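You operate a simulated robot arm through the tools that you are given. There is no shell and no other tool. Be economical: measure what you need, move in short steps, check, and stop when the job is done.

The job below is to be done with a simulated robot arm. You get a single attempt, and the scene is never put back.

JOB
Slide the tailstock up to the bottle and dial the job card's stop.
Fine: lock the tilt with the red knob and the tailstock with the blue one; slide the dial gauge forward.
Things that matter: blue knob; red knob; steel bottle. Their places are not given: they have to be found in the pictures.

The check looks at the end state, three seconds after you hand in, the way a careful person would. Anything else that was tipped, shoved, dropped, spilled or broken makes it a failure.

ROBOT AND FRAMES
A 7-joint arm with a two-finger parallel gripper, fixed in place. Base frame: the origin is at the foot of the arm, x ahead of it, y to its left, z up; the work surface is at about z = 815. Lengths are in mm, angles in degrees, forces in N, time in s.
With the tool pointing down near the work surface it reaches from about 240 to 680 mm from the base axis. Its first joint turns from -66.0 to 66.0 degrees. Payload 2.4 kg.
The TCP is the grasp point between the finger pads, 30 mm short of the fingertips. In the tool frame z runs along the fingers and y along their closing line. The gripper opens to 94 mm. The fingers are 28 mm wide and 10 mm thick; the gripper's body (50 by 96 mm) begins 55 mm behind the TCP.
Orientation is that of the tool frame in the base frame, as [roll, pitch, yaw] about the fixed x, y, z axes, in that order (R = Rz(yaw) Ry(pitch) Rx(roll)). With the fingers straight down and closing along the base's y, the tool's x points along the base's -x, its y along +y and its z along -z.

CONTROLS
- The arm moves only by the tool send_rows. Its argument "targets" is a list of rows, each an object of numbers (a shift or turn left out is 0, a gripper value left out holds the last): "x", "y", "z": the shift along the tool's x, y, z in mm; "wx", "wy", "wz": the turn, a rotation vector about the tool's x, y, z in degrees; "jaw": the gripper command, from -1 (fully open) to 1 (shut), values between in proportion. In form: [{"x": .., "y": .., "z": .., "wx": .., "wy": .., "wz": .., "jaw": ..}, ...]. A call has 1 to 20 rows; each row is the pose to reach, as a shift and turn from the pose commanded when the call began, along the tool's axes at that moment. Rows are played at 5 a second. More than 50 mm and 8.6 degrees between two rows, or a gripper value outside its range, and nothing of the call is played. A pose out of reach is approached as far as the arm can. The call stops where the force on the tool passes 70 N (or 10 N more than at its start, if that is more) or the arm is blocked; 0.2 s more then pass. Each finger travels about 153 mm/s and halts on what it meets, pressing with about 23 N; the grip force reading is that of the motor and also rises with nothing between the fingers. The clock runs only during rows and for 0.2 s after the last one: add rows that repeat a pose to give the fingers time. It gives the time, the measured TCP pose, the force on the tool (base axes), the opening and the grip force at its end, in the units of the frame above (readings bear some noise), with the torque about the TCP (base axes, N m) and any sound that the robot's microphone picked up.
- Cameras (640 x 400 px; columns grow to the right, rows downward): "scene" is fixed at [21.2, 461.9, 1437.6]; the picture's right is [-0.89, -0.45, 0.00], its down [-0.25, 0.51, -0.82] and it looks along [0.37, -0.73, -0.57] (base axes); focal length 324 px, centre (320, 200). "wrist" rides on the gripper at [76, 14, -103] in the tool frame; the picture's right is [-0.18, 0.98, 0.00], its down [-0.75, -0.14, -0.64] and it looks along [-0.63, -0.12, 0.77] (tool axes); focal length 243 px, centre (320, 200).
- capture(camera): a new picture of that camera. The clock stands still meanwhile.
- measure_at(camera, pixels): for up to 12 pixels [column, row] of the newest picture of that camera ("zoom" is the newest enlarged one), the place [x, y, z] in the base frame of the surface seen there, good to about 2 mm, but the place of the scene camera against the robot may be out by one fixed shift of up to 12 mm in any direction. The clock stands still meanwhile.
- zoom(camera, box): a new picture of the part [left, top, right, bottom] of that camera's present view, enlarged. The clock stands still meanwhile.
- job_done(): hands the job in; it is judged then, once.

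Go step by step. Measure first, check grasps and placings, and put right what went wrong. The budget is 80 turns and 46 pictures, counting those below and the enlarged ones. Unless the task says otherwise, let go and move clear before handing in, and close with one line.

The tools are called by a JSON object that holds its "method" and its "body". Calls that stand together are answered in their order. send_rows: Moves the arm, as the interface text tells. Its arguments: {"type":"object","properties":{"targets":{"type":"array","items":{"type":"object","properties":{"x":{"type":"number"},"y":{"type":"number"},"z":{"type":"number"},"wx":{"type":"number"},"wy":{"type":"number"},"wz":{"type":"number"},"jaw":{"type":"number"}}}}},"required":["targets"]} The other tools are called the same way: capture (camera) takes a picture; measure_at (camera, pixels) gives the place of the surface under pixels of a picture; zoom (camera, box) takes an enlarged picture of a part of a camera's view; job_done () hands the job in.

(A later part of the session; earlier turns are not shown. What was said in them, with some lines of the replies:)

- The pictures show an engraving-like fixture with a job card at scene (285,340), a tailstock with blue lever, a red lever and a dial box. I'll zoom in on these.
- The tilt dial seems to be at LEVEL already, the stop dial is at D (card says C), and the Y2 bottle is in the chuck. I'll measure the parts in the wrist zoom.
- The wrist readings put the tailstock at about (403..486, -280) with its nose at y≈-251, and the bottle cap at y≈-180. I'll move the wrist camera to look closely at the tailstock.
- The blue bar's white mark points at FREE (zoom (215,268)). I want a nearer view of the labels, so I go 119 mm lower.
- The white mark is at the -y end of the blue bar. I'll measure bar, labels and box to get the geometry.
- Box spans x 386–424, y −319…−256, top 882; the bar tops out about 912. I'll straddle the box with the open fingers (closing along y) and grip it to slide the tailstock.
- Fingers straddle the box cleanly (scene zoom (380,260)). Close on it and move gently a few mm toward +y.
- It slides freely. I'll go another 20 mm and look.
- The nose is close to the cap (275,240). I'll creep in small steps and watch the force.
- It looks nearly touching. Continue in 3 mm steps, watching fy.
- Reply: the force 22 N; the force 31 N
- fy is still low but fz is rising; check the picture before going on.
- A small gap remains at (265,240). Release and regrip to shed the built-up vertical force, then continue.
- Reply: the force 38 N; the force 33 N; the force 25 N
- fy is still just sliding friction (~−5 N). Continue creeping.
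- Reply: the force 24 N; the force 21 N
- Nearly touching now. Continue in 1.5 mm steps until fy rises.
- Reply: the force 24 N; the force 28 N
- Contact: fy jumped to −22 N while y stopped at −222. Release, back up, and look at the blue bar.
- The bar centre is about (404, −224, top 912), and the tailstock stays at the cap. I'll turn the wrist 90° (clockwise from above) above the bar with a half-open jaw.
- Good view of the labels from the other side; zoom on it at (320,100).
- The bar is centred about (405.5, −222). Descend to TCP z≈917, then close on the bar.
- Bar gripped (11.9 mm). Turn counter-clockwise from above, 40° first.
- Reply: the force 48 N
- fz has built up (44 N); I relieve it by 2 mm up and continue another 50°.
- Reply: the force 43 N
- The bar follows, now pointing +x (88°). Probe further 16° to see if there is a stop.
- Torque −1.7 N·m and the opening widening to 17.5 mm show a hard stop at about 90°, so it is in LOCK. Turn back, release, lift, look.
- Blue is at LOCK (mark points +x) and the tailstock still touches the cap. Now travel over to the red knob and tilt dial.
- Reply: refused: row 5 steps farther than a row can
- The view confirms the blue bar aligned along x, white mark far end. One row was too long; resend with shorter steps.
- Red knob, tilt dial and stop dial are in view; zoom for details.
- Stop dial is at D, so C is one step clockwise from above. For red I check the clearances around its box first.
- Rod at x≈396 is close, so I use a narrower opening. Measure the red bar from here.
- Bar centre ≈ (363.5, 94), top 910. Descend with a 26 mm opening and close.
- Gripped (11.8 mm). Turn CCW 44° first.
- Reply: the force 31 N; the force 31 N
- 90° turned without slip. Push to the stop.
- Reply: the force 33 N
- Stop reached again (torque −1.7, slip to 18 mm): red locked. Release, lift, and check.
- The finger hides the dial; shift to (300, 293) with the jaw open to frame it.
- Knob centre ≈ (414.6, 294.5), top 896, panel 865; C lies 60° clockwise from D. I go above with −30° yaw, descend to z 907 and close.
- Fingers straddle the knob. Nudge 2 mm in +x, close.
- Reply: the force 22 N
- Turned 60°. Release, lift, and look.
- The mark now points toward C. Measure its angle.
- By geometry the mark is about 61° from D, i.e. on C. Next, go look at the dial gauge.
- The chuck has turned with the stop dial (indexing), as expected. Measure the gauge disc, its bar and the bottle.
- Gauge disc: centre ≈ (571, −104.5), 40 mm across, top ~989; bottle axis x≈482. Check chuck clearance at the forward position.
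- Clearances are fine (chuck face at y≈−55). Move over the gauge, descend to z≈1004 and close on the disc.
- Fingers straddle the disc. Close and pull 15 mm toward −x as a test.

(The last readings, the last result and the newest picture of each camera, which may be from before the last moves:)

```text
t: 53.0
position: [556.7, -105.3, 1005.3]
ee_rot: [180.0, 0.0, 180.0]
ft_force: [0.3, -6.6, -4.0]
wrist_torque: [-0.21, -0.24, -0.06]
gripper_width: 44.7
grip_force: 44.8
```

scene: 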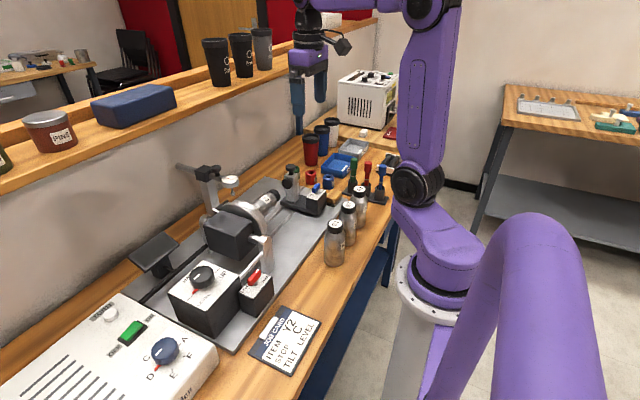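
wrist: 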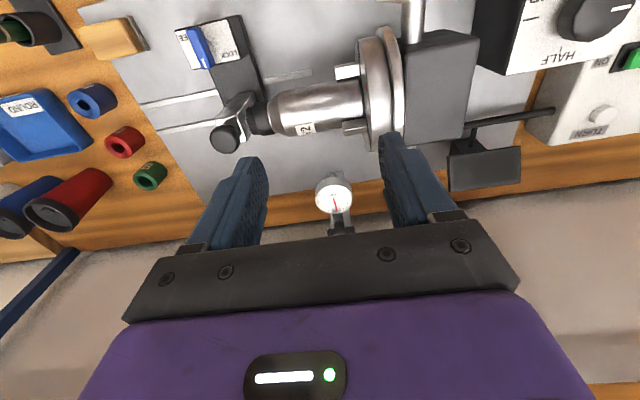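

Low force. Continue to 55 mm total, then look.

{"method": "send_rows", "body": {"targets": [{"x": 10}, {"x": 20}, {"x": 30}, {"x": 40}, {"x": 40}]}}

{"method": "zoom", "body": {"camera": "scene", "box": [160, 130, 310, 230]}}

```text
t: 54.2
position: [515.2, -105.0, 1005.4]
ee_rot: [-179.9, -0.1, 180.0]
ft_force: [0.6, -13.6, -10.2]
wrist_torque: [-0.49, -0.03, -0.01]
gripper_width: 45.0
grip_force: 44.7
```

```text
4.00 times, centred on (235, 180) of scene
```

zoom: 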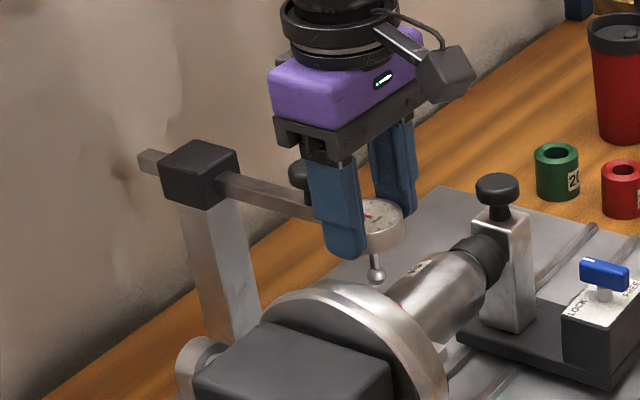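

The bar slides through the block. Continue in small steps to the bottle axis (x≈484), watching force.

{"method": "send_rows", "body": {"targets": [{"x": 4}, {"x": 8}, {"x": 12}, {"x": 12}]}}

{"method": "send_rows", "body": {"targets": [{"x": 4}, {"x": 8}, {"x": 12}, {"x": 12}]}}

```text
t: 55.2
position: [504.2, -104.8, 1003.7]
ee_rot: [180.0, 0.0, -180.0]
ft_force: [2.1, -14.1, -8.7]
wrist_torque: [-0.45, -0.04, -0.13]
gripper_width: 45.1
grip_force: 45.4
```

```text
t: 56.2
position: [492.0, -105.0, 1005.2]
ee_rot: [-180.0, 0.0, -180.0]
ft_force: [1.6, -17.5, -17.2]
wrist_torque: [-0.49, -0.59, -0.03]
gripper_width: 44.8
grip_force: 44.8
```

{"method": "send_rows", "body": {"targets": [{"x": 2}, {"x": 4}, {"x": 6}, {"x": 8}, {"x": 8}]}}

{"method": "zoom", "body": {"camera": "scene", "box": [190, 140, 310, 220]}}

```text
t: 57.4
position: [486.2, -104.7, 1005.7]
ee_rot: [-179.9, 0.2, -179.9]
ft_force: [18.0, -20.7, -25.0]
wrist_torque: [-0.48, -0.1, 0.02]
gripper_width: 44.9
grip_force: 44.8
```

```text
5.00 times, centred on (250, 180) of scene
```

zoom: 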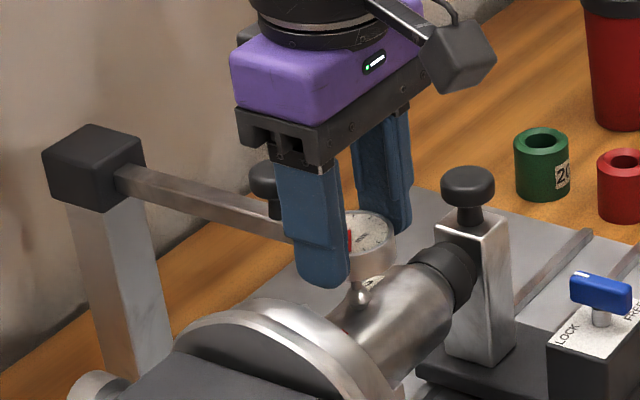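

fx rose to +18 N at x≈486 and the bar's tail is flush in the block: end of travel, tip on the bottle. Release and lift clear.

{"method": "send_rows", "body": {"targets": [{"x": -2, "jaw": 0.5}, {"x": -2, "jaw": -0.4}, {"x": -2, "jaw": -0.4}, {"x": -2, "z": -40}, {"x": -2, "z": -80}, {"x": 30, "z": -110}, {"x": 75, "z": -120}, {"x": 120, "z": -120}, {"x": 120, "z": -120}]}}

{"method": "capture", "body": {"camera": "scene"}}

{"method": "capture", "body": {"camera": "wrist"}}

```text
t: 59.4
position: [363.5, -103.8, 1127.7]
ee_rot: [-179.9, 0.0, 180.0]
ft_force: [0.2, 0.1, -0.3]
wrist_torque: [0.01, 0.01, 0.02]
gripper_width: 65.6
grip_force: 0.1
```

```text
8 pictures are left
```

scene: 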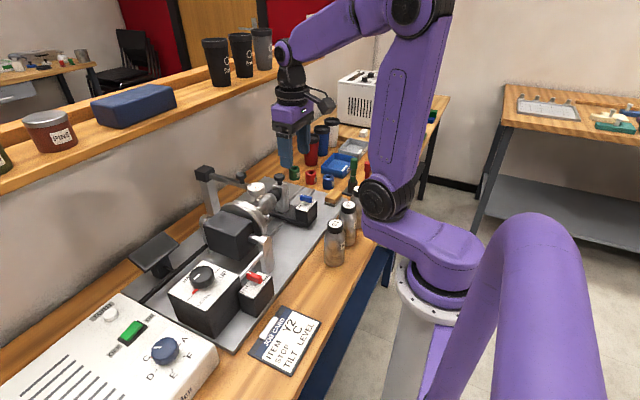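

```text
7 pictures are left
```

wrist: 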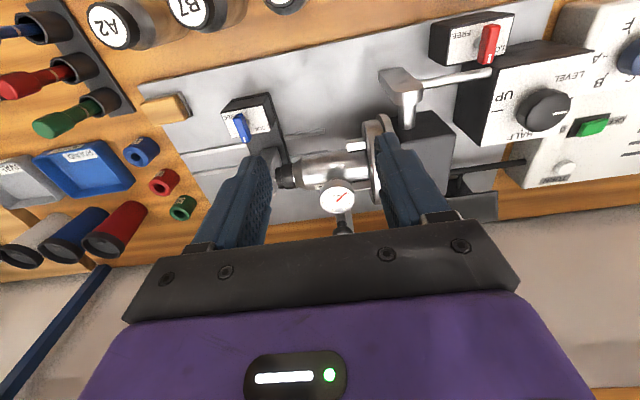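

Everything looks in place; a last close look at the locks, dials and gauge.

{"method": "zoom", "body": {"camera": "scene", "box": [120, 240, 300, 380]}}

{"method": "zoom", "body": {"camera": "scene", "box": [180, 150, 330, 250]}}

{"method": "zoom", "body": {"camera": "wrist", "box": [400, 0, 600, 160]}}

```text
2.86 times, centred on (210, 310) of scene
```

zoom: 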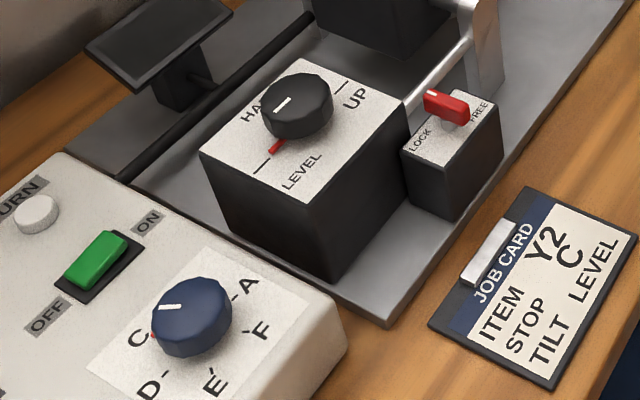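

```text
4.00 times, centred on (255, 200) of scene
```

zoom: 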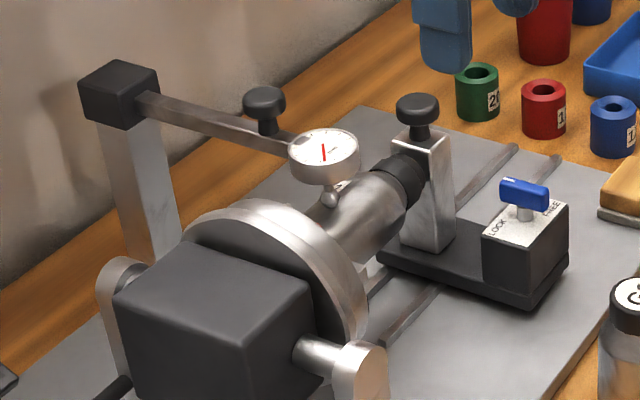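

```text
2.50 times, centred on (500, 80) of wrist
```

zoom: 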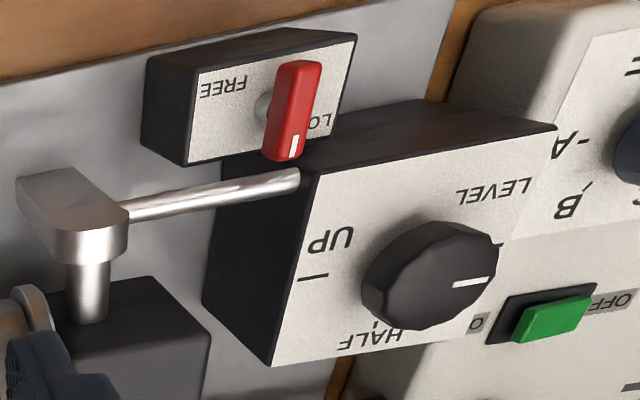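

The last pictures show the stop dial on C, tilt on LEVEL, red and blue knobs turned to LOCK, the tailstock on the cap and the gauge tip on the bottle with its needle moved. The arm is clear, so I'm handing in.

{"method": "job_done", "body": {}}

```text
The job is handed in.
```

The tailstock is up against the Y2 bottle and locked with the blue knob, the tilt is locked at LEVEL with the red knob, the stop is set to C, and the dial gauge is slid forward onto the bottle.
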